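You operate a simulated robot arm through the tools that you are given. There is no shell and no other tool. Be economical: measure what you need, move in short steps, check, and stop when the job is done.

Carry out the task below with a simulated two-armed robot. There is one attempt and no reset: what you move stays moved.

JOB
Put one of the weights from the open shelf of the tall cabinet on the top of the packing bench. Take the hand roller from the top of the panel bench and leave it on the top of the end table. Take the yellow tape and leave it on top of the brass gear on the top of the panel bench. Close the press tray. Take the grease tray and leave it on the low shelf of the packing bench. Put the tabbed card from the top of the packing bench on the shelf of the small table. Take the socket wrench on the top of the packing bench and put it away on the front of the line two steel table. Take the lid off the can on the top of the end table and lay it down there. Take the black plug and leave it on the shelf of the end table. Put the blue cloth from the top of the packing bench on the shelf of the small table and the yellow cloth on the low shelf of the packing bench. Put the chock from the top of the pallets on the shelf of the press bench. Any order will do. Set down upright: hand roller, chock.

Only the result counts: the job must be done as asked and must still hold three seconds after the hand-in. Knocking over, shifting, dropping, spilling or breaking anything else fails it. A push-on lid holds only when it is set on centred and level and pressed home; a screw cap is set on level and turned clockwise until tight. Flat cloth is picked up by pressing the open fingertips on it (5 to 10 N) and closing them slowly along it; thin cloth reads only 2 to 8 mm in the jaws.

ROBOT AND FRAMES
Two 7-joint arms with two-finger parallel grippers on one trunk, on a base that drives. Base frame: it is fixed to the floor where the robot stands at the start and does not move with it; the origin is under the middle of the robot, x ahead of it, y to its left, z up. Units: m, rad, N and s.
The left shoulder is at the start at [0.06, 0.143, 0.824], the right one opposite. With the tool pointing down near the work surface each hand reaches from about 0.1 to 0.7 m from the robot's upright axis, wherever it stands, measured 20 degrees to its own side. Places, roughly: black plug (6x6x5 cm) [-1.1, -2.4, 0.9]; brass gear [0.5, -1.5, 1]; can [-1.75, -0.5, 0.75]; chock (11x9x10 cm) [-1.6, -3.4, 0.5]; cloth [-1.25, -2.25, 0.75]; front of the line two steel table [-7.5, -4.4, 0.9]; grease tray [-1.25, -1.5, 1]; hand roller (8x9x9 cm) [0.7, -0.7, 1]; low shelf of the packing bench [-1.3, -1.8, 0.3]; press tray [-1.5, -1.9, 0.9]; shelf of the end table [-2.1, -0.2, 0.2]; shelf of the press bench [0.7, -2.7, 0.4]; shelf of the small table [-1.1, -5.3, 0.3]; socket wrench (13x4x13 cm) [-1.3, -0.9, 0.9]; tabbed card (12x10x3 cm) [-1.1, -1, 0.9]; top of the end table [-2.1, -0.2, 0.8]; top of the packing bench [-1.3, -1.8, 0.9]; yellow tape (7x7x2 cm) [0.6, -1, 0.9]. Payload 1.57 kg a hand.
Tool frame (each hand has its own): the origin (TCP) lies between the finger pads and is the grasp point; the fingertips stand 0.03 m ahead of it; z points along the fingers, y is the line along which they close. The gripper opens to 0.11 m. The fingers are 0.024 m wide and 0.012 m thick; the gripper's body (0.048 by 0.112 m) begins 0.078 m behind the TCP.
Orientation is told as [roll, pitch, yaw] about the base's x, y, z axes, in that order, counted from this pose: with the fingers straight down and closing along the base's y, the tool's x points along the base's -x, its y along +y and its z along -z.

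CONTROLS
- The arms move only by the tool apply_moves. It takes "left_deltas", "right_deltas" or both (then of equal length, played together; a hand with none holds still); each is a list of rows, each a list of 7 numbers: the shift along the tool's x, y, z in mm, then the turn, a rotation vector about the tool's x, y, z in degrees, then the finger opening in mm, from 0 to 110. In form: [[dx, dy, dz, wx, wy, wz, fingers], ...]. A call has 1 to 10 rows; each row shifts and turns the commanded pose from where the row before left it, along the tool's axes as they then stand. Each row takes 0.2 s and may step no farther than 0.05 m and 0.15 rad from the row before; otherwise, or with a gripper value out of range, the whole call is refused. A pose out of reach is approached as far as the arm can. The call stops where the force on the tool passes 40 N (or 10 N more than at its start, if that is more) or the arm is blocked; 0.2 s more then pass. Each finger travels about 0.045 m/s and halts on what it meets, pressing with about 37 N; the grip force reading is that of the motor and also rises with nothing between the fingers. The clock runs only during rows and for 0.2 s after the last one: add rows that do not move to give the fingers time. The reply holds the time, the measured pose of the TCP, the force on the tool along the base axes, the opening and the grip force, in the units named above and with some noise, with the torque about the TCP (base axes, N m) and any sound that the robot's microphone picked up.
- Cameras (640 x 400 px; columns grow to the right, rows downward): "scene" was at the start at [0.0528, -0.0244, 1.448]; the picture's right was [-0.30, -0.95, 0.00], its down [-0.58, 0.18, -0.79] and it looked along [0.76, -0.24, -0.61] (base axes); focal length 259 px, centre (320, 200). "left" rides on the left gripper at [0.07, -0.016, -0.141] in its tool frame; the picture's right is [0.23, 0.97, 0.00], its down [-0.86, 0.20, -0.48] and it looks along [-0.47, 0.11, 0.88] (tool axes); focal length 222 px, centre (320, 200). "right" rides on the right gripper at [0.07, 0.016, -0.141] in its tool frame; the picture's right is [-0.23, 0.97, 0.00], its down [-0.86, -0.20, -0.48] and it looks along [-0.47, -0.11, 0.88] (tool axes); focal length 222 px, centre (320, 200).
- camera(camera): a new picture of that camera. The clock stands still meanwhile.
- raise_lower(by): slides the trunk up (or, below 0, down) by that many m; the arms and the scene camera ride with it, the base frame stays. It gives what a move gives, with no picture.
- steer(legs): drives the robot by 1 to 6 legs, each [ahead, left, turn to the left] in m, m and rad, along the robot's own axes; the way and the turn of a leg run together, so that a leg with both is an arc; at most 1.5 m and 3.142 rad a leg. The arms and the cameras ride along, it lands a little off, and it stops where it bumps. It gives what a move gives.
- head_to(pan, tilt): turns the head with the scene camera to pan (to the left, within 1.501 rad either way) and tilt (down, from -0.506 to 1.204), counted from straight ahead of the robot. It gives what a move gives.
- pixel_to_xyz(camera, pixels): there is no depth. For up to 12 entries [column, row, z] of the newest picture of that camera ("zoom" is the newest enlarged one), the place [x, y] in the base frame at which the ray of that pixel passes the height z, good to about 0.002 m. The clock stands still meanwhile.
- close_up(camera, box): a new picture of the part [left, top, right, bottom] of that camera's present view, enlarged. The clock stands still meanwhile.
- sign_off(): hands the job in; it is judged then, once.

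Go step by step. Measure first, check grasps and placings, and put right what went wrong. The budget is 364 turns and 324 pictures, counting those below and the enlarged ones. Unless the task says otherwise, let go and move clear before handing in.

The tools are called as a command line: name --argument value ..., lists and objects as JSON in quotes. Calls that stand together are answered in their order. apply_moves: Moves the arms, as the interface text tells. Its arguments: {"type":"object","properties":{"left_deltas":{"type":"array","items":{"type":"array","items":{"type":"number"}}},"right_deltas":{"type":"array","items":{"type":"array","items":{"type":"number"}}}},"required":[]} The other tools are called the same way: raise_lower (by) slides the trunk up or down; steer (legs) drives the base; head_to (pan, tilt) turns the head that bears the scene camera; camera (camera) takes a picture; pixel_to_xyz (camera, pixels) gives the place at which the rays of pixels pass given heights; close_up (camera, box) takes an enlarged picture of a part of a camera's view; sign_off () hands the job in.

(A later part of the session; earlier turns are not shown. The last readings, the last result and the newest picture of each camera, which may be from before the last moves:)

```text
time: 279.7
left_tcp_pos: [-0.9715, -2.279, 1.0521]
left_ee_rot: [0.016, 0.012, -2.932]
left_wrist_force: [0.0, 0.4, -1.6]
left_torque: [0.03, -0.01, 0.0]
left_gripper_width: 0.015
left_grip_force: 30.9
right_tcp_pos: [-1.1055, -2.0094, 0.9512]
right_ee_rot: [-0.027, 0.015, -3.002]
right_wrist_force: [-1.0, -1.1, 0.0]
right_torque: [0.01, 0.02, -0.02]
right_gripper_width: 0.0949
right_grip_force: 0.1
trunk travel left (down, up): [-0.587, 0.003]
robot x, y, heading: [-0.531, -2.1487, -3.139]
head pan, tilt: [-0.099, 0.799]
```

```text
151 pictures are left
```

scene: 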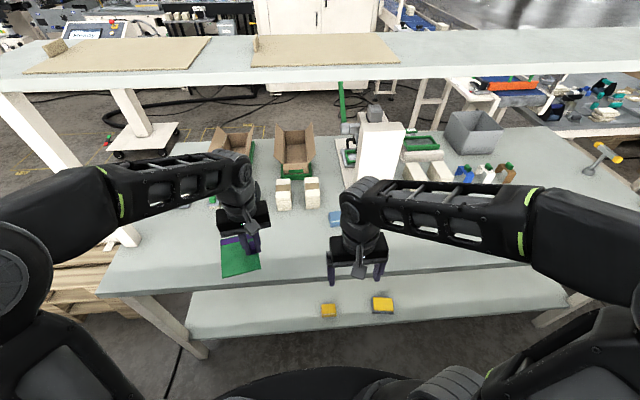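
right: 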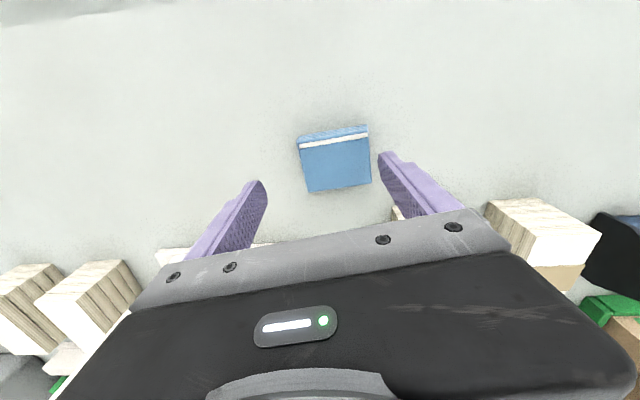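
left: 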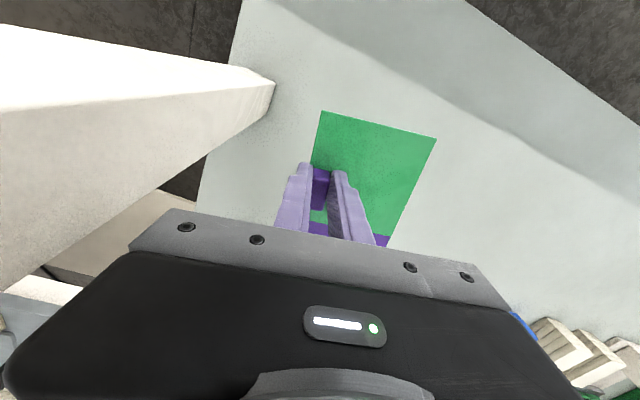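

pixel_to_xyz --camera "right" --pixels '[[336, 166, 0.88], [299, 148, 0.883], [368, 138, 0.883], [371, 184, 0.883], [311, 192, 0.883], [395, 207, 0.86]]'

```text
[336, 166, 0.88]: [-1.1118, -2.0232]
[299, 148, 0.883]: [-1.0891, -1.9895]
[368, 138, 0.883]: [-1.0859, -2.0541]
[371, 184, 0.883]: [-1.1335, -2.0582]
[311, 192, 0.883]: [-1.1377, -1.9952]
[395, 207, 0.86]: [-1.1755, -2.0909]
```

apply_moves --right_deltas '[[-8, 14, 20, 0, 0, 5, 95], [0, 0, 25, 0, 0, 0, 90], [0, 0, 12, 0, 0, 0, 85], [0, 0, 0, 0, 0, 0, 70], [0, 0, 0, 0, 0, 0, 50], [0, 0, 0, 0, 0, 0, 45], [0, 0, 0, 0, 0, 0, 45]]'

apply_moves --right_deltas '[[0, 0, -10, 0, 0, 0, 45], [0, 0, -30, 0, 0, 0, 45], [0, 0, -45, 0, 0, 0, 45], [30, 0, -40, 0, 0, 0, 45], [45, 0, -10, 0, 0, 0, 45], [45, 0, 0, 0, 0, 0, 45], [45, 0, 0, 0, 0, 0, 45]]'

camera --camera "right"

```text
time: 281.3
left_tcp_pos: [-0.9725, -2.2785, 1.0529]
left_ee_rot: [0.015, 0.011, -2.935]
left_wrist_force: [-0.6, 0.7, 0.7]
left_torque: [0.02, 0.0, -0.01]
left_gripper_width: 0.0146
left_grip_force: 30.1
right_tcp_pos: [-1.1082, -2.023, 0.8946]
right_ee_rot: [-0.027, 0.01, -3.09]
right_wrist_force: [1.0, 0.0, 0.5]
right_torque: [0.01, 0.0, -0.02]
right_gripper_width: 0.0711
right_grip_force: 37.1
trunk travel left (down, up): [-0.587, 0.003]
robot x, y, heading: [-0.5314, -2.1497, -3.137]
head pan, tilt: [-0.099, 0.799]
```

```text
time: 282.9
left_tcp_pos: [-0.971, -2.278, 1.0531]
left_ee_rot: [0.015, 0.011, -2.932]
left_wrist_force: [-0.1, 0.0, -0.8]
left_torque: [-0.03, 0.01, -0.02]
left_gripper_width: 0.0148
left_grip_force: 30.7
right_tcp_pos: [-0.9481, -2.017, 1.0339]
right_ee_rot: [-0.027, 0.011, -3.088]
right_wrist_force: [-0.4, 1.0, 0.6]
right_torque: [0.0, 0.0, 0.02]
right_gripper_width: 0.0708
right_grip_force: 36.8
trunk travel left (down, up): [-0.587, 0.003]
robot x, y, heading: [-0.5292, -2.1501, -3.141]
head pan, tilt: [-0.099, 0.799]
```

```text
150 pictures are left
```

right: 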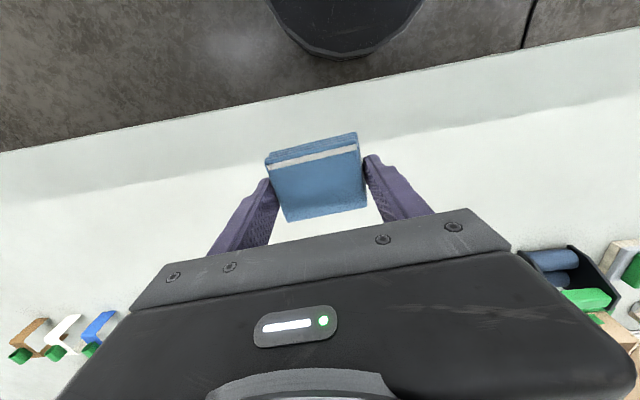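

steer --legs '[[-0.28, 0, 0], [0, 1.3, 0]]'

head_to --pan 0.9 --tilt 0.4

camera --camera "scene"

head_to --pan 0.1 --tilt 0.4

camera --camera "scene"

```text
time: 291.0
left_tcp_pos: [-0.6475, -3.59, 1.052]
left_ee_rot: [0.017, 0.011, -2.881]
left_wrist_force: [-0.3, -1.0, -2.0]
left_torque: [0.03, 0.04, 0.02]
left_gripper_width: 0.0146
left_grip_force: 31.0
right_tcp_pos: [-0.6392, -3.3269, 1.0322]
right_ee_rot: [-0.026, 0.012, -3.035]
right_wrist_force: [0.7, -0.1, 0.0]
right_torque: [0.03, 0.0, 0.02]
right_gripper_width: 0.0709
right_grip_force: 36.8
trunk travel left (down, up): [-0.587, 0.003]
robot x, y, heading: [-0.2145, -3.4358, -3.085]
head pan, tilt: [-0.099, 0.799]
```

```text
time: 292.2
left_tcp_pos: [-0.6464, -3.5884, 1.0522]
left_ee_rot: [0.013, 0.012, -2.881]
left_wrist_force: [-0.6, -0.2, -0.4]
left_torque: [0.01, 0.01, 0.01]
left_gripper_width: 0.0148
left_grip_force: 31.1
right_tcp_pos: [-0.6395, -3.3265, 1.0328]
right_ee_rot: [-0.025, 0.013, -3.037]
right_wrist_force: [0.0, 0.0, -0.3]
right_torque: [0.01, -0.02, 0.02]
right_gripper_width: 0.0711
right_grip_force: 37.2
trunk travel left (down, up): [-0.587, 0.003]
robot x, y, heading: [-0.2128, -3.4393, -3.079]
head pan, tilt: [0.901, 0.4]
```

```text
149 pictures are left
```

scene: 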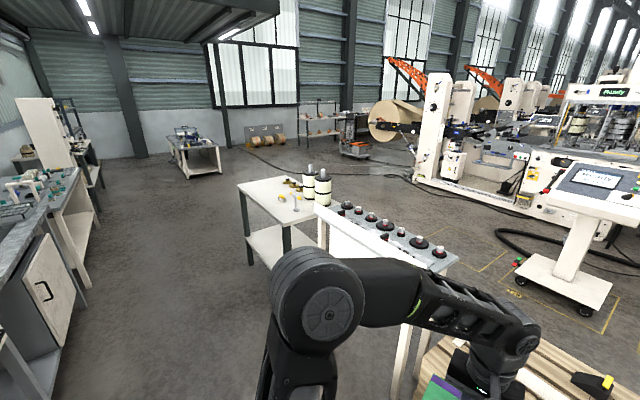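

```text
time: 293.4
left_tcp_pos: [-0.647, -3.5886, 1.0527]
left_ee_rot: [0.017, 0.01, -2.879]
left_wrist_force: [0.3, -0.7, 0.0]
left_torque: [0.02, -0.02, 0.0]
left_gripper_width: 0.0146
left_grip_force: 31.3
right_tcp_pos: [-0.6396, -3.3256, 1.0343]
right_ee_rot: [-0.028, 0.013, -3.036]
right_wrist_force: [-0.5, 0.0, -0.9]
right_torque: [0.0, -0.02, -0.04]
right_gripper_width: 0.0707
right_grip_force: 36.5
trunk travel left (down, up): [-0.587, 0.003]
robot x, y, heading: [-0.2141, -3.4379, -3.082]
head pan, tilt: [0.099, 0.4]
```

```text
148 pictures are left
```

scene: 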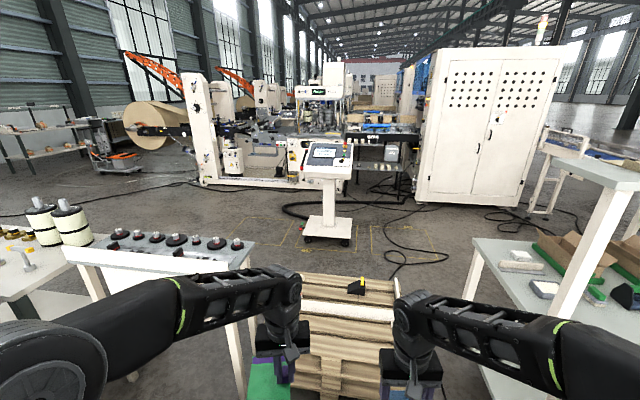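

head_to --pan 0.75 --tilt 0.6

camera --camera "scene"

close_up --camera "scene" --box '[220, 90, 460, 240]'

```text
time: 294.4
left_tcp_pos: [-0.6482, -3.5891, 1.0523]
left_ee_rot: [0.015, 0.012, -2.879]
left_wrist_force: [-0.9, 0.0, -0.9]
left_torque: [0.0, -0.01, 0.0]
left_gripper_width: 0.0151
left_grip_force: 30.8
right_tcp_pos: [-0.6393, -3.3281, 1.0333]
right_ee_rot: [-0.026, 0.012, -3.035]
right_wrist_force: [0.4, -0.8, -0.8]
right_torque: [-0.01, 0.01, 0.01]
right_gripper_width: 0.0707
right_grip_force: 36.9
trunk travel left (down, up): [-0.587, 0.003]
robot x, y, heading: [-0.2162, -3.4346, -3.082]
head pan, tilt: [0.75, 0.6]
```

```text
147 pictures are left
```

scene: 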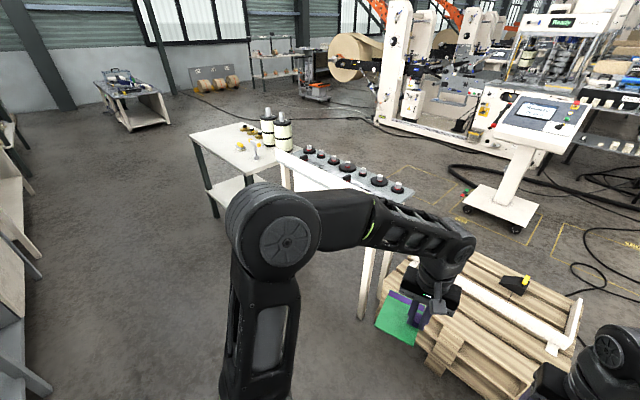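

```text
2.67 times, centred on (340, 165) of scene
```

zoom: 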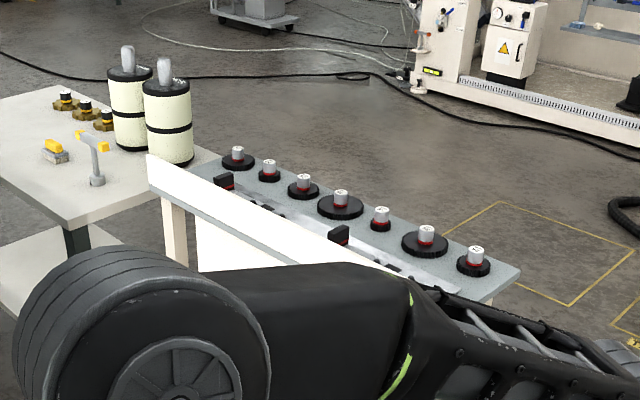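

head_to --pan 1.45 --tilt 0.3

camera --camera "scene"

close_up --camera "scene" --box '[80, 60, 340, 222]'

```text
time: 295.5
left_tcp_pos: [-0.6477, -3.5895, 1.052]
left_ee_rot: [0.016, 0.009, -2.878]
left_wrist_force: [0.0, 0.0, -0.7]
left_torque: [0.0, 0.03, 0.0]
left_gripper_width: 0.0148
left_grip_force: 31.0
right_tcp_pos: [-0.6383, -3.3276, 1.0329]
right_ee_rot: [-0.026, 0.01, -3.035]
right_wrist_force: [-0.7, -0.2, 0.2]
right_torque: [0.0, 0.01, 0.0]
right_gripper_width: 0.0708
right_grip_force: 37.1
trunk travel left (down, up): [-0.587, 0.003]
robot x, y, heading: [-0.2143, -3.4377, -3.084]
head pan, tilt: [1.45, 0.3]
```

```text
145 pictures are left
```

scene: 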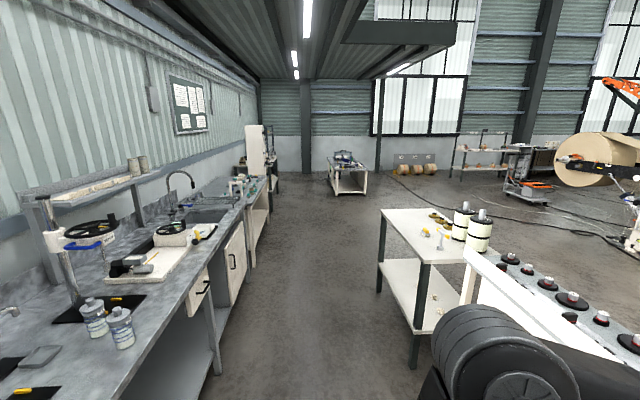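

```text
2.46 times, centred on (210, 141) of scene
```

zoom: 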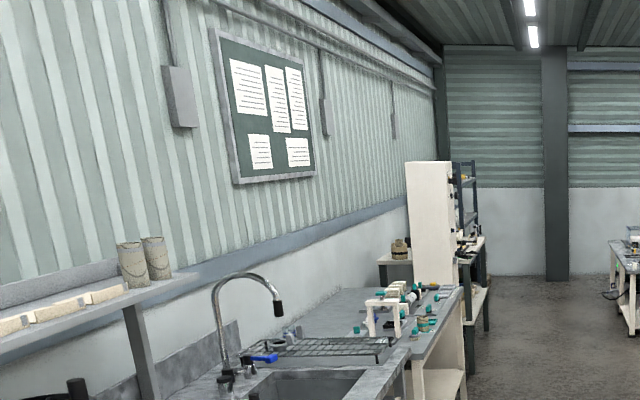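

pixel_to_xyz --camera "scene" --pixels '[[428, 262, 0.85], [380, 208, 0.85], [415, 365, 0.0], [378, 290, 0.0], [420, 335, 0.3], [378, 268, 0.3], [462, 248, 0.85], [500, 240, 0.85]]'

```text
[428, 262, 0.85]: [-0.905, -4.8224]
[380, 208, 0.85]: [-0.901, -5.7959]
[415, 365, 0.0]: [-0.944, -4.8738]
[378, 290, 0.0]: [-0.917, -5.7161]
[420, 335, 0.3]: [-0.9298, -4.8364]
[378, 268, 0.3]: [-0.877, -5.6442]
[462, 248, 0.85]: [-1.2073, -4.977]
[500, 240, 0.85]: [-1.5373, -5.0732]
```

steer --legs '[[0, 0, -0.06], [0, 0.95, 0], [0, 0.9, 0]]'

head_to --pan 0 --tilt 0.6

camera --camera "scene"

```text
time: 305.1
left_tcp_pos: [-0.6546, -5.4048, 1.052]
left_ee_rot: [0.016, 0.011, -2.92]
left_wrist_force: [-0.1, -0.5, -1.1]
left_torque: [0.03, 0.0, -0.02]
left_gripper_width: 0.0146
left_grip_force: 31.1
right_tcp_pos: [-0.6343, -5.1448, 1.0341]
right_ee_rot: [-0.025, 0.012, -3.077]
right_wrist_force: [0.0, -0.6, 0.4]
right_torque: [-0.02, 0.02, 0.0]
right_gripper_width: 0.0709
right_grip_force: 37.0
trunk travel left (down, up): [-0.587, 0.003]
robot x, y, heading: [-0.2149, -5.2691, -3.126]
head pan, tilt: [1.45, 0.3]
```

```text
time: 306.7
left_tcp_pos: [-0.6543, -5.4048, 1.0535]
left_ee_rot: [0.017, 0.011, -2.923]
left_wrist_force: [-0.1, -0.1, -1.6]
left_torque: [0.03, 0.01, 0.02]
left_gripper_width: 0.0146
left_grip_force: 30.8
right_tcp_pos: [-0.6346, -5.1426, 1.0328]
right_ee_rot: [-0.026, 0.012, -3.079]
right_wrist_force: [0.0, -0.5, -0.7]
right_torque: [-0.01, 0.0, 0.02]
right_gripper_width: 0.0707
right_grip_force: 36.6
trunk travel left (down, up): [-0.587, 0.003]
robot x, y, heading: [-0.2181, -5.2698, -3.13]
head pan, tilt: [0.0, 0.6]
```

```text
143 pictures are left
```

scene: 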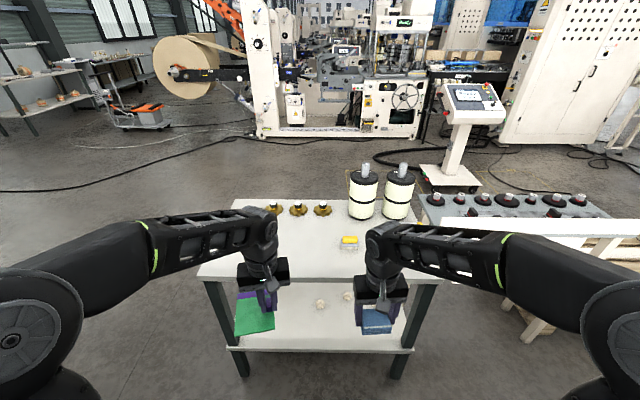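

raise_lower --by -0.3

raise_lower --by -0.28

head_to --pan 0 --tilt 0.5

camera --camera "scene"

pixel_to_xyz --camera "scene" --pixels '[[320, 300, 0.3], [320, 300, 0.25]]'

```text
time: 309.7
left_tcp_pos: [-0.6545, -5.4048, 0.752]
left_ee_rot: [0.014, 0.011, -2.921]
left_wrist_force: [0.1, -0.5, 0.0]
left_torque: [0.05, -0.03, -0.01]
left_gripper_width: 0.0145
left_grip_force: 30.9
right_tcp_pos: [-0.6351, -5.144, 0.7336]
right_ee_rot: [-0.024, 0.012, -3.075]
right_wrist_force: [1.0, 0.7, 0.1]
right_torque: [0.0, 0.06, 0.0]
right_gripper_width: 0.0708
right_grip_force: 36.5
trunk travel left (down, up): [-0.287, 0.303]
robot x, y, heading: [-0.2188, -5.2717, -3.125]
head pan, tilt: [0.0, 0.6]
```

```text
time: 312.5
left_tcp_pos: [-0.6544, -5.406, 0.4719]
left_ee_rot: [0.015, 0.01, -2.921]
left_wrist_force: [1.0, -0.7, 0.0]
left_torque: [0.03, -0.03, 0.0]
left_gripper_width: 0.0149
left_grip_force: 31.4
right_tcp_pos: [-0.6356, -5.1431, 0.4537]
right_ee_rot: [-0.026, 0.012, -3.079]
right_wrist_force: [0.8, -1.0, 0.1]
right_torque: [-0.02, 0.02, -0.04]
right_gripper_width: 0.0707
right_grip_force: 37.1
trunk travel left (down, up): [-0.007, 0.583]
robot x, y, heading: [-0.2143, -5.2743, -3.125]
head pan, tilt: [0.0, 0.6]
```

```text
time: 313.2
left_tcp_pos: [-0.6542, -5.4044, 0.4721]
left_ee_rot: [0.016, 0.01, -2.922]
left_wrist_force: [-0.3, 0.4, -0.5]
left_torque: [0.03, 0.0, 0.01]
left_gripper_width: 0.0148
left_grip_force: 31.0
right_tcp_pos: [-0.6345, -5.144, 0.4535]
right_ee_rot: [-0.024, 0.012, -3.077]
right_wrist_force: [-0.1, 0.0, -0.2]
right_torque: [0.0, 0.03, 0.0]
right_gripper_width: 0.0709
right_grip_force: 36.9
trunk travel left (down, up): [-0.007, 0.583]
robot x, y, heading: [-0.2147, -5.2696, -3.128]
head pan, tilt: [0.0, 0.499]
```

```text
142 pictures are left
```

scene: 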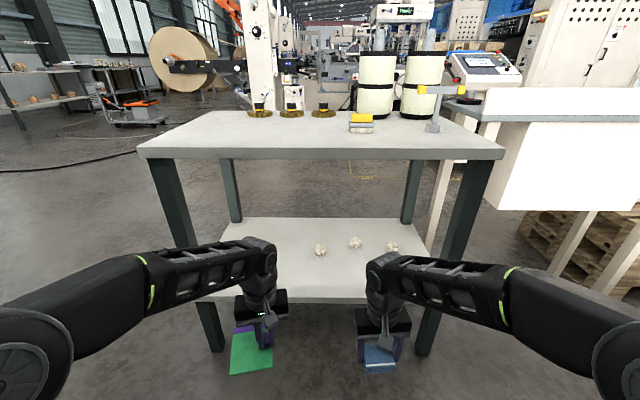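

```text
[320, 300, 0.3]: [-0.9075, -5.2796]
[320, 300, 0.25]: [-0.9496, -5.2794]
```

pixel_to_xyz --camera "scene" --pixels '[[225, 300, 0.3], [425, 298, 0.3], [320, 252, 0.3], [355, 247, 0.3], [391, 251, 0.3], [320, 158, 0.82], [240, 218, 0.3]]'

apply_moves --left_deltas '[[-45, -5, 0, 0, 0, 0, 5], [-45, -5, 0, 0, 0, 0, 5], [-45, -5, 0, 0, 0, 0, 5]]' --right_deltas '[[-45, 5, -5, 0, 0, 0, 45], [-45, 5, -5, 0, 0, 0, 45], [-45, 5, -5, 0, 0, 0, 45]]'

```text
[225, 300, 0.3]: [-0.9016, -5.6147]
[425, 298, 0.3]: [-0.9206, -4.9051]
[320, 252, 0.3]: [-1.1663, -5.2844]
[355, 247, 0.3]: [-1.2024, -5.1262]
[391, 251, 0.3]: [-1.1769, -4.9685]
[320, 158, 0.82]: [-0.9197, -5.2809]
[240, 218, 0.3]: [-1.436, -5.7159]
```

```text
time: 314.0
left_tcp_pos: [-0.786, -5.4201, 0.4733]
left_ee_rot: [0.016, 0.01, -2.922]
left_wrist_force: [0.1, -0.7, 0.4]
left_torque: [-0.01, 0.02, 0.01]
left_gripper_width: 0.0152
left_grip_force: 30.1
right_tcp_pos: [-0.7693, -5.1671, 0.4662]
right_ee_rot: [-0.025, 0.012, -3.078]
right_wrist_force: [-1.2, -0.2, -0.1]
right_torque: [0.01, -0.01, -0.03]
right_gripper_width: 0.071
right_grip_force: 36.9
trunk travel left (down, up): [-0.007, 0.583]
robot x, y, heading: [-0.2161, -5.2696, -3.127]
head pan, tilt: [0.0, 0.499]
```

apply_moves --left_deltas '[[0, 0, 25, 0, 0, 0, 5], [0, 0, 25, 0, 0, 0, 5]]' --right_deltas '[[0, 0, 25, 0, 0, 0, 45], [0, 0, 20, 0, 0, 0, 45]]'

steer --legs '[[0.26, 0, -0.01]]'

camera --camera "scene"

camera --camera "left"

```text
time: 314.6
left_tcp_pos: [-0.7894, -5.4205, 0.4196]
left_ee_rot: [0.017, 0.011, -2.924]
left_wrist_force: [-0.2, 0.3, 0.0]
left_torque: [-0.02, 0.02, 0.01]
left_gripper_width: 0.0148
left_grip_force: 31.0
right_tcp_pos: [-0.7682, -5.1636, 0.4225]
right_ee_rot: [-0.027, 0.01, -3.077]
right_wrist_force: [-0.4, 0.7, 0.2]
right_torque: [0.01, 0.0, 0.01]
right_gripper_width: 0.0709
right_grip_force: 36.5
trunk travel left (down, up): [-0.007, 0.583]
robot x, y, heading: [-0.2129, -5.2693, -3.13]
head pan, tilt: [0.0, 0.499]
```

```text
time: 316.4
left_tcp_pos: [-1.0507, -5.4169, 0.4194]
left_ee_rot: [0.014, 0.009, -2.934]
left_wrist_force: [-0.1, 0.4, -0.2]
left_torque: [0.02, 0.01, 0.0]
left_gripper_width: 0.0144
left_grip_force: 30.6
right_tcp_pos: [-1.0262, -5.1609, 0.4203]
right_ee_rot: [-0.026, 0.013, -3.089]
right_wrist_force: [0.3, 0.1, -0.6]
right_torque: [0.0, -0.03, 0.01]
right_gripper_width: 0.0706
right_grip_force: 36.7
trunk travel left (down, up): [-0.007, 0.583]
robot x, y, heading: [-0.4754, -5.274, -3.137]
head pan, tilt: [0.0, 0.499]
```

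```text
141 pictures are left
```

scene: 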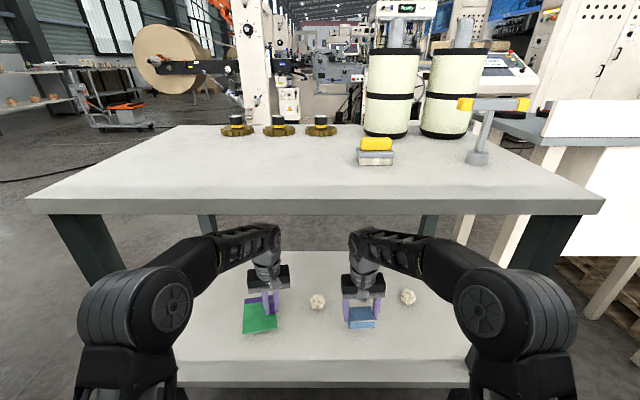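

```text
140 pictures are left
```

left: 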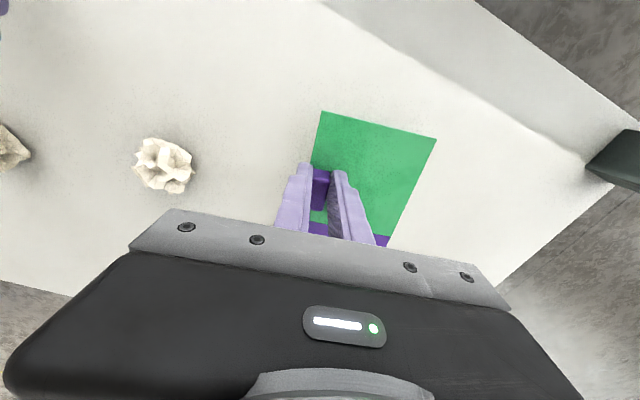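

apply_moves --left_deltas '[[0, 0, 30, 0, 0, 0, 5], [0, 0, 25, 0, 0, 0, 5], [0, 0, 10, 0, 0, 0, 5], [0, 0, 6, 0, 0, 0, 5], [0, 0, 6, 0, 0, 0, 5], [0, 0, 6, 0, 0, 0, 5], [0, 0, 6, 0, 0, 0, 5]]' --right_deltas '[[0, 0, 30, 0, 0, 0, 45], [0, 0, 15, 0, 0, 0, 45], [0, 0, 5, 0, 0, 0, 45], [0, 0, 0, 0, 0, 0, 45], [0, 0, 0, 0, 0, 0, 45], [0, 0, 0, 0, 0, 0, 45], [0, 0, 0, 0, 0, 0, 45]]'

close_up --camera "scene" --box '[200, 250, 440, 400]'

```text
time: 317.1
left_tcp_pos: [-1.0509, -5.4181, 0.3739]
left_ee_rot: [0.007, -0.005, -2.934]
left_wrist_force: [4.2, -1.0, 21.5]
left_torque: [0.17, -0.41, 0.0]
left_gripper_width: 0.0146
left_grip_force: 30.5
right_tcp_pos: [-1.0261, -5.1576, 0.3751]
right_ee_rot: [-0.025, 0.008, -3.087]
right_wrist_force: [0.4, 0.2, 2.3]
right_torque: [-0.05, -0.06, 0.01]
right_gripper_width: 0.0708
right_grip_force: 37.1
trunk travel left (down, up): [-0.007, 0.583]
robot x, y, heading: [-0.475, -5.2724, -3.133]
head pan, tilt: [0.0, 0.499]
stopped in row 3 (left hand): the force on the tool passed its limit (the readings are from after the stop); the commanded pose is now the measured one
```

```text
2.67 times, centred on (320, 325) of scene
```

zoom: 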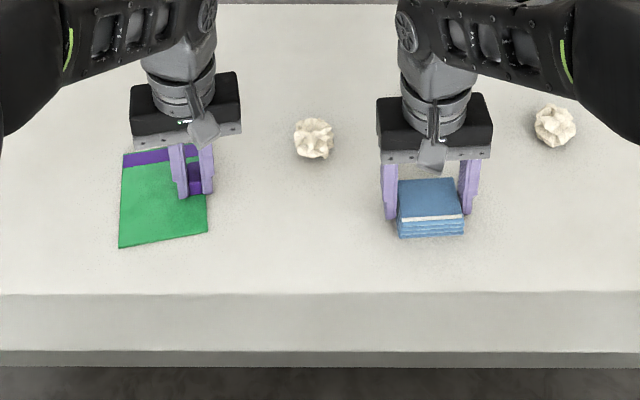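

apply_moves --left_deltas '[[0, 0, -1, 0, 0, 0, 20], [0, 0, 0, 0, 0, 0, 30], [0, 0, -3, 0, 0, 0, 30], [0, 0, -25, 0, 0, 0, 30], [0, 0, -20, 0, 0, 0, 30], [0, 0, 0, 0, 0, 0, 30]]' --right_deltas '[[0, 0, 2, 0, 0, 0, 75], [0, 0, 0, 0, 0, 0, 85], [0, 0, 0, 0, 0, 0, 90], [0, 0, -20, 0, 0, 0, 90], [0, 0, -25, 0, 0, 0, 90], [0, 0, 0, 0, 0, 0, 90]]'

close_up --camera "scene" --box '[200, 250, 440, 400]'

steer --legs '[[-0.35, 0, 0]]'

raise_lower --by 0.3

raise_lower --by 0.28

```text
time: 318.5
left_tcp_pos: [-1.052, -5.4174, 0.4202]
left_ee_rot: [0.01, 0.002, -2.935]
left_wrist_force: [1.3, -0.7, 0.9]
left_torque: [-0.01, -0.02, -0.01]
left_gripper_width: 0.0298
left_grip_force: 0.1
right_tcp_pos: [-1.0267, -5.1593, 0.4154]
right_ee_rot: [-0.026, 0.013, -3.087]
right_wrist_force: [-0.2, -0.6, 0.1]
right_torque: [0.04, -0.04, -0.01]
right_gripper_width: 0.09
right_grip_force: 0.1
trunk travel left (down, up): [-0.007, 0.583]
robot x, y, heading: [-0.4755, -5.2754, -3.136]
head pan, tilt: [0.0, 0.499]
```

```text
2.67 times, centred on (320, 325) of scene
```

zoom: 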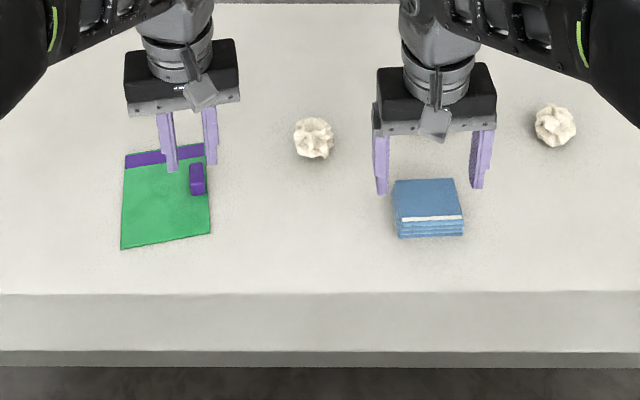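

```text
time: 320.8
left_tcp_pos: [-0.6989, -5.4109, 0.4206]
left_ee_rot: [0.01, 0.003, -2.943]
left_wrist_force: [-0.6, 0.3, 0.9]
left_torque: [0.0, -0.01, 0.01]
left_gripper_width: 0.0299
left_grip_force: 0.2
right_tcp_pos: [-0.6706, -5.1531, 0.4169]
right_ee_rot: [-0.025, 0.011, -3.099]
right_wrist_force: [0.4, 0.2, 0.1]
right_torque: [0.01, -0.01, 0.01]
right_gripper_width: 0.0899
right_grip_force: 0.0
trunk travel left (down, up): [-0.007, 0.583]
robot x, y, heading: [-0.1228, -5.2762, 3.136]
head pan, tilt: [0.0, 0.499]
```

```text
time: 323.8
left_tcp_pos: [-0.6993, -5.4107, 0.7195]
left_ee_rot: [0.01, 0.0, -2.944]
left_wrist_force: [0.2, 0.1, 0.2]
left_torque: [0.01, 0.03, -0.02]
left_gripper_width: 0.0301
left_grip_force: 0.1
right_tcp_pos: [-0.6712, -5.1533, 0.7145]
right_ee_rot: [-0.026, 0.012, -3.098]
right_wrist_force: [-0.7, -0.1, -0.5]
right_torque: [-0.04, 0.03, -0.01]
right_gripper_width: 0.09
right_grip_force: 0.1
trunk travel left (down, up): [-0.307, 0.283]
robot x, y, heading: [-0.1187, -5.275, 3.132]
head pan, tilt: [0.0, 0.499]
```

```text
time: 326.6
left_tcp_pos: [-0.699, -5.4119, 1.0013]
left_ee_rot: [0.011, 0.002, -2.945]
left_wrist_force: [-0.1, -0.2, -0.9]
left_torque: [0.03, 0.0, -0.01]
left_gripper_width: 0.0299
left_grip_force: 0.1
right_tcp_pos: [-0.6714, -5.1545, 0.9948]
right_ee_rot: [-0.027, 0.012, -3.099]
right_wrist_force: [-0.5, 0.5, -0.4]
right_torque: [0.01, 0.01, 0.03]
right_gripper_width: 0.0901
right_grip_force: 0.1
trunk travel left (down, up): [-0.587, 0.003]
robot x, y, heading: [-0.1199, -5.2752, 3.134]
head pan, tilt: [0.0, 0.499]
```

steer --legs '[[0, -0.95, 0.008], [0, -0.9, 0]]'

head_to --pan 0 --tilt 0.65

camera --camera "scene"

```text
time: 335.9
left_tcp_pos: [-0.6981, -3.5745, 1.0004]
left_ee_rot: [0.01, 0.003, -2.934]
left_wrist_force: [0.6, 0.2, -0.3]
left_torque: [-0.02, -0.01, -0.02]
left_gripper_width: 0.0298
left_grip_force: 0.1
right_tcp_pos: [-0.6711, -3.3161, 0.9968]
right_ee_rot: [-0.027, 0.011, -3.09]
right_wrist_force: [-0.1, -0.2, -0.3]
right_torque: [0.01, -0.01, -0.02]
right_gripper_width: 0.0901
right_grip_force: 0.1
trunk travel left (down, up): [-0.587, 0.003]
robot x, y, heading: [-0.1212, -3.4342, -3.139]
head pan, tilt: [0.0, 0.499]
```

```text
time: 336.6
left_tcp_pos: [-0.6974, -3.576, 1.0008]
left_ee_rot: [0.011, 0.0, -2.932]
left_wrist_force: [-0.2, -0.3, 1.1]
left_torque: [0.01, 0.0, 0.0]
left_gripper_width: 0.0301
left_grip_force: 0.1
right_tcp_pos: [-0.6726, -3.3162, 0.9966]
right_ee_rot: [-0.026, 0.013, -3.088]
right_wrist_force: [-0.1, -0.2, -0.1]
right_torque: [0.01, -0.05, 0.01]
right_gripper_width: 0.0898
right_grip_force: 0.1
trunk travel left (down, up): [-0.587, 0.003]
robot x, y, heading: [-0.1205, -3.4319, -3.135]
head pan, tilt: [0.0, 0.649]
```

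```text
137 pictures are left
```

scene: 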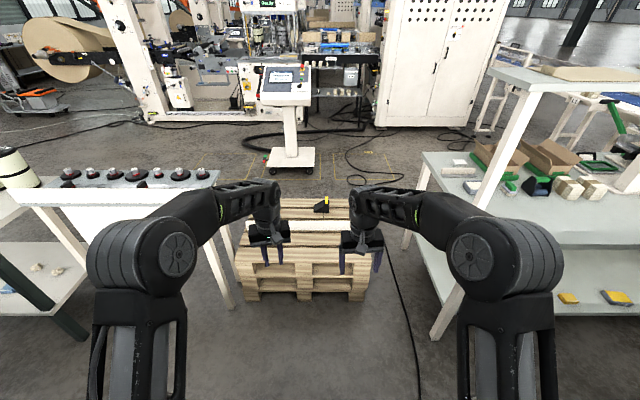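

close_up --camera "scene" --box '[280, 10, 440, 110]'

close_up --camera "scene" --box '[220, 180, 420, 305]'

pixel_to_xyz --camera "scene" --pixels '[[321, 208, 0.5], [300, 236, 0.5], [240, 265, 0.5], [355, 265, 0.5], [240, 300, 0.0], [360, 300, 0.0], [320, 199, 0.55]]'

```text
4.00 times, centred on (360, 60) of scene
```

zoom: 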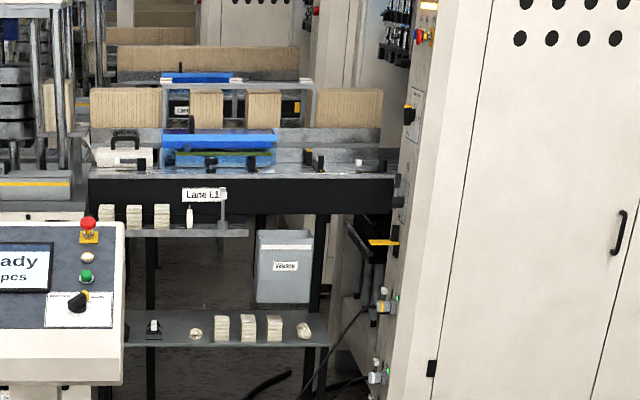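

```text
3.20 times, centred on (320, 242) of scene
```

zoom: 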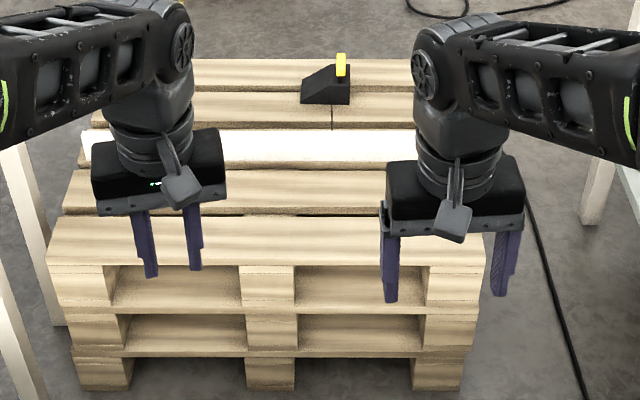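

```text
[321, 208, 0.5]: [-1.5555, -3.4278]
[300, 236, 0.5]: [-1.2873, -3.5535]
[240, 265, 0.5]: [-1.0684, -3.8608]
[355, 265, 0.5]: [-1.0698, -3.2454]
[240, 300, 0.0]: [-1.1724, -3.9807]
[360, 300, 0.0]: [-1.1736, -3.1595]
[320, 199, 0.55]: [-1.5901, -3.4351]
```

pixel_to_xyz --camera "scene" --pixels '[[265, 168, 0], [315, 168, 0], [290, 152, 0], [375, 125, 0], [470, 125, 0], [150, 122, 0], [215, 172, 0.85], [30, 200, 0.85], [280, 200, 0.45], [360, 195, 0.45], [250, 130, 0]]'

head_to --pan 0.6 --tilt 0.3

camera --camera "scene"

pixel_to_xyz --camera "scene" --pixels '[[320, 300, 0]]'

```text
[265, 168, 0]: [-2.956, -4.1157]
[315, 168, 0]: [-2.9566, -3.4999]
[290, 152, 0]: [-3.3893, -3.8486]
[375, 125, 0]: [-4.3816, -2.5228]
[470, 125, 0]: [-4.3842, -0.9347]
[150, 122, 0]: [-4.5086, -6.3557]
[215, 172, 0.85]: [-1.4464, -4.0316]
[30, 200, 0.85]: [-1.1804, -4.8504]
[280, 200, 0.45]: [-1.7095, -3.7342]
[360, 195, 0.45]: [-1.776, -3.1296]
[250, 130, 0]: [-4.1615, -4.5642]
```

```text
time: 337.6
left_tcp_pos: [-0.697, -3.5757, 0.9999]
left_ee_rot: [0.01, 0.001, -2.934]
left_wrist_force: [0.6, -0.4, -0.2]
left_torque: [-0.03, 0.02, -0.03]
left_gripper_width: 0.0299
left_grip_force: 0.1
right_tcp_pos: [-0.6731, -3.3168, 0.9953]
right_ee_rot: [-0.026, 0.014, -3.09]
right_wrist_force: [0.0, 0.3, 0.5]
right_torque: [0.01, 0.01, -0.02]
right_gripper_width: 0.0898
right_grip_force: 0.1
trunk travel left (down, up): [-0.587, 0.003]
robot x, y, heading: [-0.1204, -3.4332, -3.14]
head pan, tilt: [0.6, 0.3]
```

```text
134 pictures are left
```

scene: 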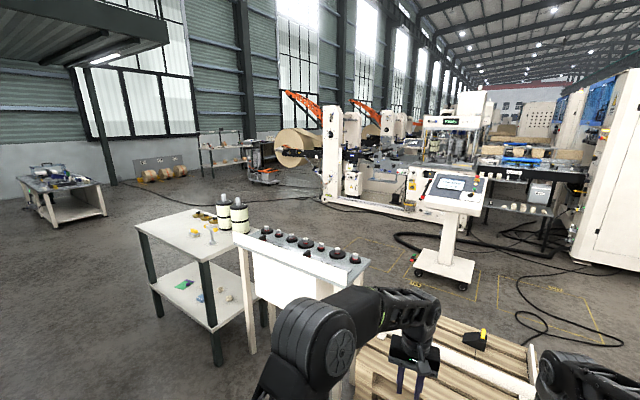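

```text
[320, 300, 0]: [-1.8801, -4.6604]
```

close_up --camera "scene" --box '[220, 200, 380, 300]'

close_up --camera "scene" --box '[60, 110, 300, 210]'

```text
4.00 times, centred on (300, 250) of scene
```

zoom: 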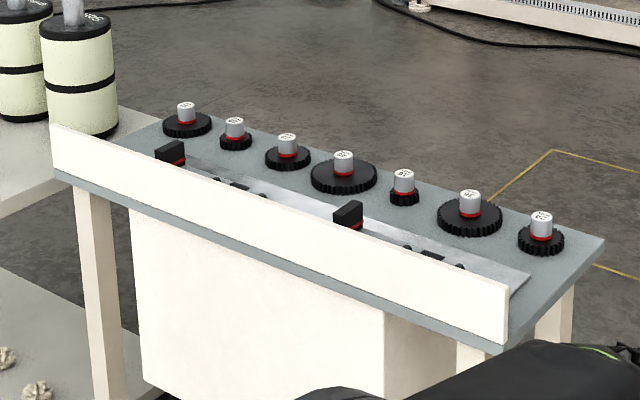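

```text
2.67 times, centred on (180, 160) of scene
```

zoom: 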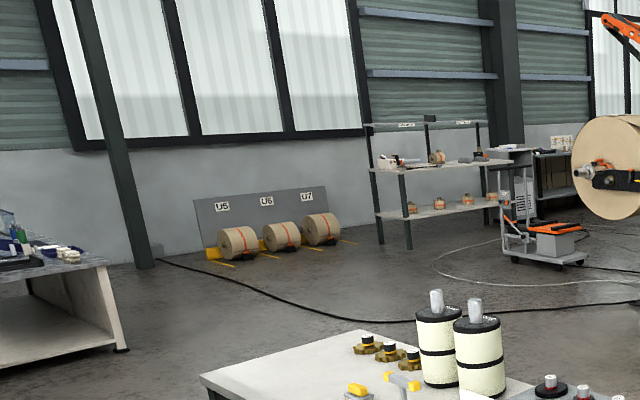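

The round items are gears, not weights; I'll search for the tall cabinet later. Fetch the socket wrench now.

steer --legs '[[0, -1.35, 0], [0, -1.3, 0]]'

apply_moves --left_deltas '[[0, 0, -30, 0, 0, 6, 70], [0, 0, 0, 0, 0, 6, 70], [0, 0, 0, 0, -8.5, 0, 70], [0, 0, 0, 0, -8.5, 0, 70], [0, 0, 0, 0, -8.5, 0, 70], [0, 0, 0, 0, -8.5, 0, 70], [0, 0, 0, 0, -8.5, 0, 70]]'

head_to --pan 0 --tilt 0.6

camera --camera "scene"

```text
time: 350.7
left_tcp_pos: [-0.6342, -0.8705, 1.0005]
left_ee_rot: [0.01, 0.002, -2.952]
left_wrist_force: [-0.5, 1.2, 0.0]
left_torque: [-0.03, -0.03, 0.02]
left_gripper_width: 0.0299
left_grip_force: 0.0
right_tcp_pos: [-0.6057, -0.6126, 0.9959]
right_ee_rot: [-0.026, 0.012, -3.106]
right_wrist_force: [0.1, -0.1, 0.2]
right_torque: [0.0, 0.0, -0.01]
right_gripper_width: 0.09
right_grip_force: 0.1
trunk travel left (down, up): [-0.587, 0.003]
robot x, y, heading: [-0.0558, -0.7392, 3.124]
head pan, tilt: [0.6, 0.3]
```

```text
time: 352.3
left_tcp_pos: [-0.632, -0.8691, 1.0316]
left_ee_rot: [0.014, -0.735, 3.108]
left_wrist_force: [-0.7, 0.5, 0.5]
left_torque: [-0.02, 0.0, 0.03]
left_gripper_width: 0.0701
left_grip_force: 0.0
right_tcp_pos: [-0.6047, -0.6112, 0.9951]
right_ee_rot: [-0.025, 0.009, -3.105]
right_wrist_force: [0.6, 0.9, 0.8]
right_torque: [-0.04, 0.01, -0.02]
right_gripper_width: 0.09
right_grip_force: 0.1
trunk travel left (down, up): [-0.587, 0.003]
robot x, y, heading: [-0.0526, -0.7354, 3.125]
head pan, tilt: [0.6, 0.3]
```

```text
time: 353.3
left_tcp_pos: [-0.6352, -0.8712, 1.0313]
left_ee_rot: [0.015, -0.737, 3.111]
left_wrist_force: [0.6, 1.7, -0.1]
left_torque: [0.01, -0.03, 0.01]
left_gripper_width: 0.0701
left_grip_force: 0.0
right_tcp_pos: [-0.605, -0.6133, 0.9954]
right_ee_rot: [-0.027, 0.012, -3.107]
right_wrist_force: [0.8, 0.6, 0.2]
right_torque: [0.0, 0.0, 0.02]
right_gripper_width: 0.0901
right_grip_force: 0.1
trunk travel left (down, up): [-0.587, 0.003]
robot x, y, heading: [-0.0561, -0.737, 3.121]
head pan, tilt: [0.0, 0.6]
```

```text
131 pictures are left
```

scene: 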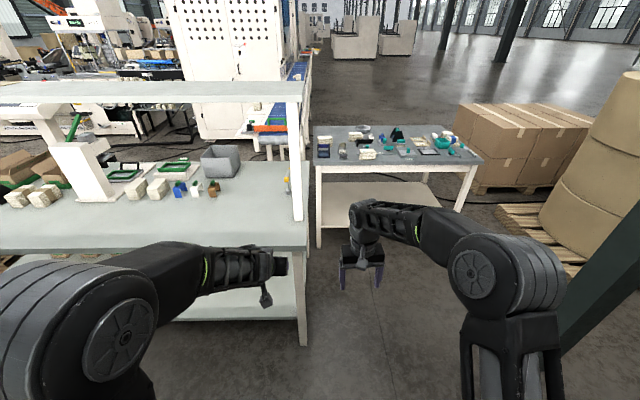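

steer --legs '[[0.46, 0, 0.018]]'

head_to --pan 0.15 --tilt 0.65

close_up --camera "scene" --box '[240, 130, 400, 230]'

camera --camera "left"

```text
time: 355.7
left_tcp_pos: [-1.0215, -0.8656, 1.0303]
left_ee_rot: [0.013, -0.732, 3.106]
left_wrist_force: [9.6, -1.2, 6.9]
left_torque: [0.17, 0.06, -0.29]
left_gripper_width: 0.0682
left_grip_force: 0.1
right_tcp_pos: [-0.9964, -0.6089, 0.9962]
right_ee_rot: [-0.027, 0.012, -3.105]
right_wrist_force: [-0.3, 0.1, -0.6]
right_torque: [0.01, 0.0, 0.0]
right_gripper_width: 0.0897
right_grip_force: 0.1
trunk travel left (down, up): [-0.587, 0.003]
robot x, y, heading: [-0.4511, -0.7315, 3.135]
head pan, tilt: [0.0, 0.6]
stopped in leg 1: the force on the tool passed its limit (the readings are from after the stop); the commanded pose is now the measured one
```

```text
time: 356.4
left_tcp_pos: [-1.021, -0.8641, 1.0299]
left_ee_rot: [0.013, -0.732, 3.106]
left_wrist_force: [10.2, -2.3, 6.8]
left_torque: [0.2, 0.05, -0.25]
left_gripper_width: 0.0677
left_grip_force: 0.0
right_tcp_pos: [-0.997, -0.6085, 0.9957]
right_ee_rot: [-0.028, 0.013, -3.106]
right_wrist_force: [-0.6, -0.1, 0.6]
right_torque: [-0.01, 0.0, 0.0]
right_gripper_width: 0.09
right_grip_force: 0.0
trunk travel left (down, up): [-0.587, 0.003]
robot x, y, heading: [-0.4517, -0.7315, 3.132]
head pan, tilt: [0.15, 0.649]
```

```text
4.00 times, centred on (320, 180) of scene
```

zoom: 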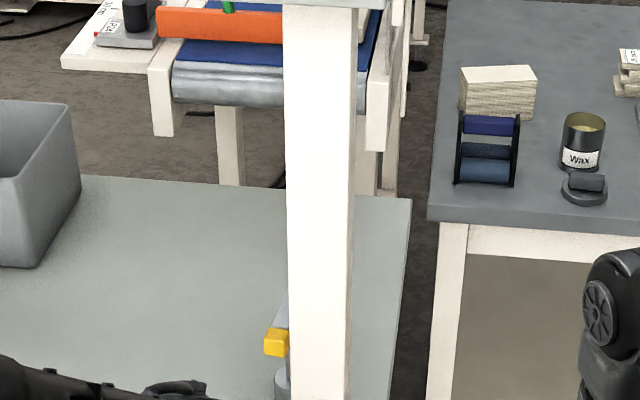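

```text
129 pictures are left
```

left: 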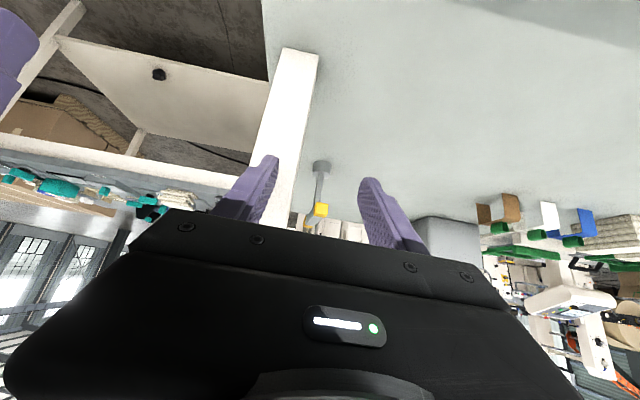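

steer --legs '[[-0.05, 0, 0], [0, 0.06, 0]]'

apply_moves --left_deltas '[[0, 0, 0, 0, 0, 0, 55], [0, 0, 0, 0, -2, 2, 45]]'

steer --legs '[[0.1, 0, 0]]'

camera --camera "left"

camera --camera "scene"

```text
time: 357.9
left_tcp_pos: [-0.9745, -0.9278, 1.0291]
left_ee_rot: [0.011, -0.731, 3.107]
left_wrist_force: [0.2, -0.5, 0.5]
left_torque: [0.01, 0.0, -0.04]
left_gripper_width: 0.0699
left_grip_force: 0.1
right_tcp_pos: [-0.9489, -0.6728, 0.9965]
right_ee_rot: [-0.03, 0.012, -3.104]
right_wrist_force: [0.1, -0.7, -0.5]
right_torque: [0.04, 0.02, 0.0]
right_gripper_width: 0.0901
right_grip_force: 0.1
trunk travel left (down, up): [-0.587, 0.003]
robot x, y, heading: [-0.4029, -0.7914, 3.127]
head pan, tilt: [0.15, 0.649]
```

```text
time: 358.5
left_tcp_pos: [-0.9746, -0.9264, 1.0296]
left_ee_rot: [0.043, -0.765, 3.058]
left_wrist_force: [-0.9, -0.9, -0.1]
left_torque: [0.0, 0.01, -0.02]
left_gripper_width: 0.0453
left_grip_force: 0.0
right_tcp_pos: [-0.9501, -0.6717, 0.9951]
right_ee_rot: [-0.027, 0.014, -3.104]
right_wrist_force: [-0.5, -0.8, 0.1]
right_torque: [-0.02, -0.01, -0.03]
right_gripper_width: 0.0899
right_grip_force: 0.1
trunk travel left (down, up): [-0.587, 0.003]
robot x, y, heading: [-0.3959, -0.7917, 3.127]
head pan, tilt: [0.15, 0.649]
```

```text
time: 359.6
left_tcp_pos: [-1.0738, -0.9247, 1.0272]
left_ee_rot: [0.045, -0.765, 3.056]
left_wrist_force: [-0.3, 0.5, -0.6]
left_torque: [0.01, -0.04, -0.01]
left_gripper_width: 0.0448
left_grip_force: 0.1
right_tcp_pos: [-1.0497, -0.6697, 0.9955]
right_ee_rot: [-0.028, 0.015, -3.105]
right_wrist_force: [-0.2, -0.3, 0.6]
right_torque: [0.03, 0.0, 0.02]
right_gripper_width: 0.0899
right_grip_force: 0.1
trunk travel left (down, up): [-0.587, 0.003]
robot x, y, heading: [-0.4983, -0.795, 3.131]
head pan, tilt: [0.15, 0.649]
```

```text
128 pictures are left
```

left: 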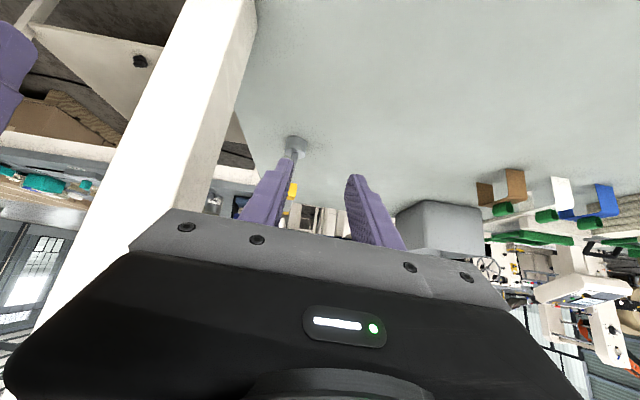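

```text
127 pictures are left
```

scene: 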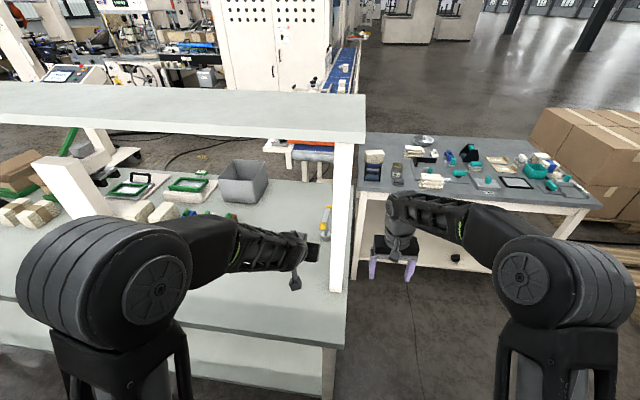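

close_up --camera "scene" --box '[290, 180, 370, 290]'

pixel_to_xyz --camera "left" --pixels '[[296, 146, 0.88], [296, 146, 0.87], [292, 190, 0.97]]'

```text
3.64 times, centred on (330, 235) of scene
```

zoom: 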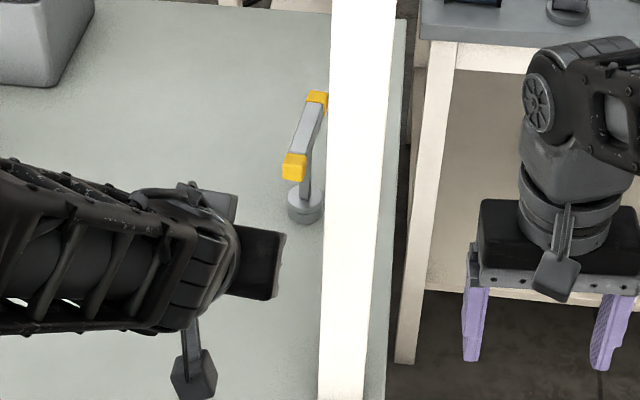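

```text
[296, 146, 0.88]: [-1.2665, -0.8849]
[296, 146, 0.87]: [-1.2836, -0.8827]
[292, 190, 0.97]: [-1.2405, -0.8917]
```

pixel_to_xyz --camera "zoom" --pixels '[[295, 160, 0.985], [317, 97, 0.985], [306, 210, 0.87], [283, 160, 0.985], [307, 160, 0.985], [295, 180, 0.96], [328, 200, 0.95]]'

```text
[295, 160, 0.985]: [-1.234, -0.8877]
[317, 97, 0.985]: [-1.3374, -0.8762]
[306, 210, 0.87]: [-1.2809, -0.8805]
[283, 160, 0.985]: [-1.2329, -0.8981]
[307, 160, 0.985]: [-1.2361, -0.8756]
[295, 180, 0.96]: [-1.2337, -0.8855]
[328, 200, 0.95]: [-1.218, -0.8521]
```

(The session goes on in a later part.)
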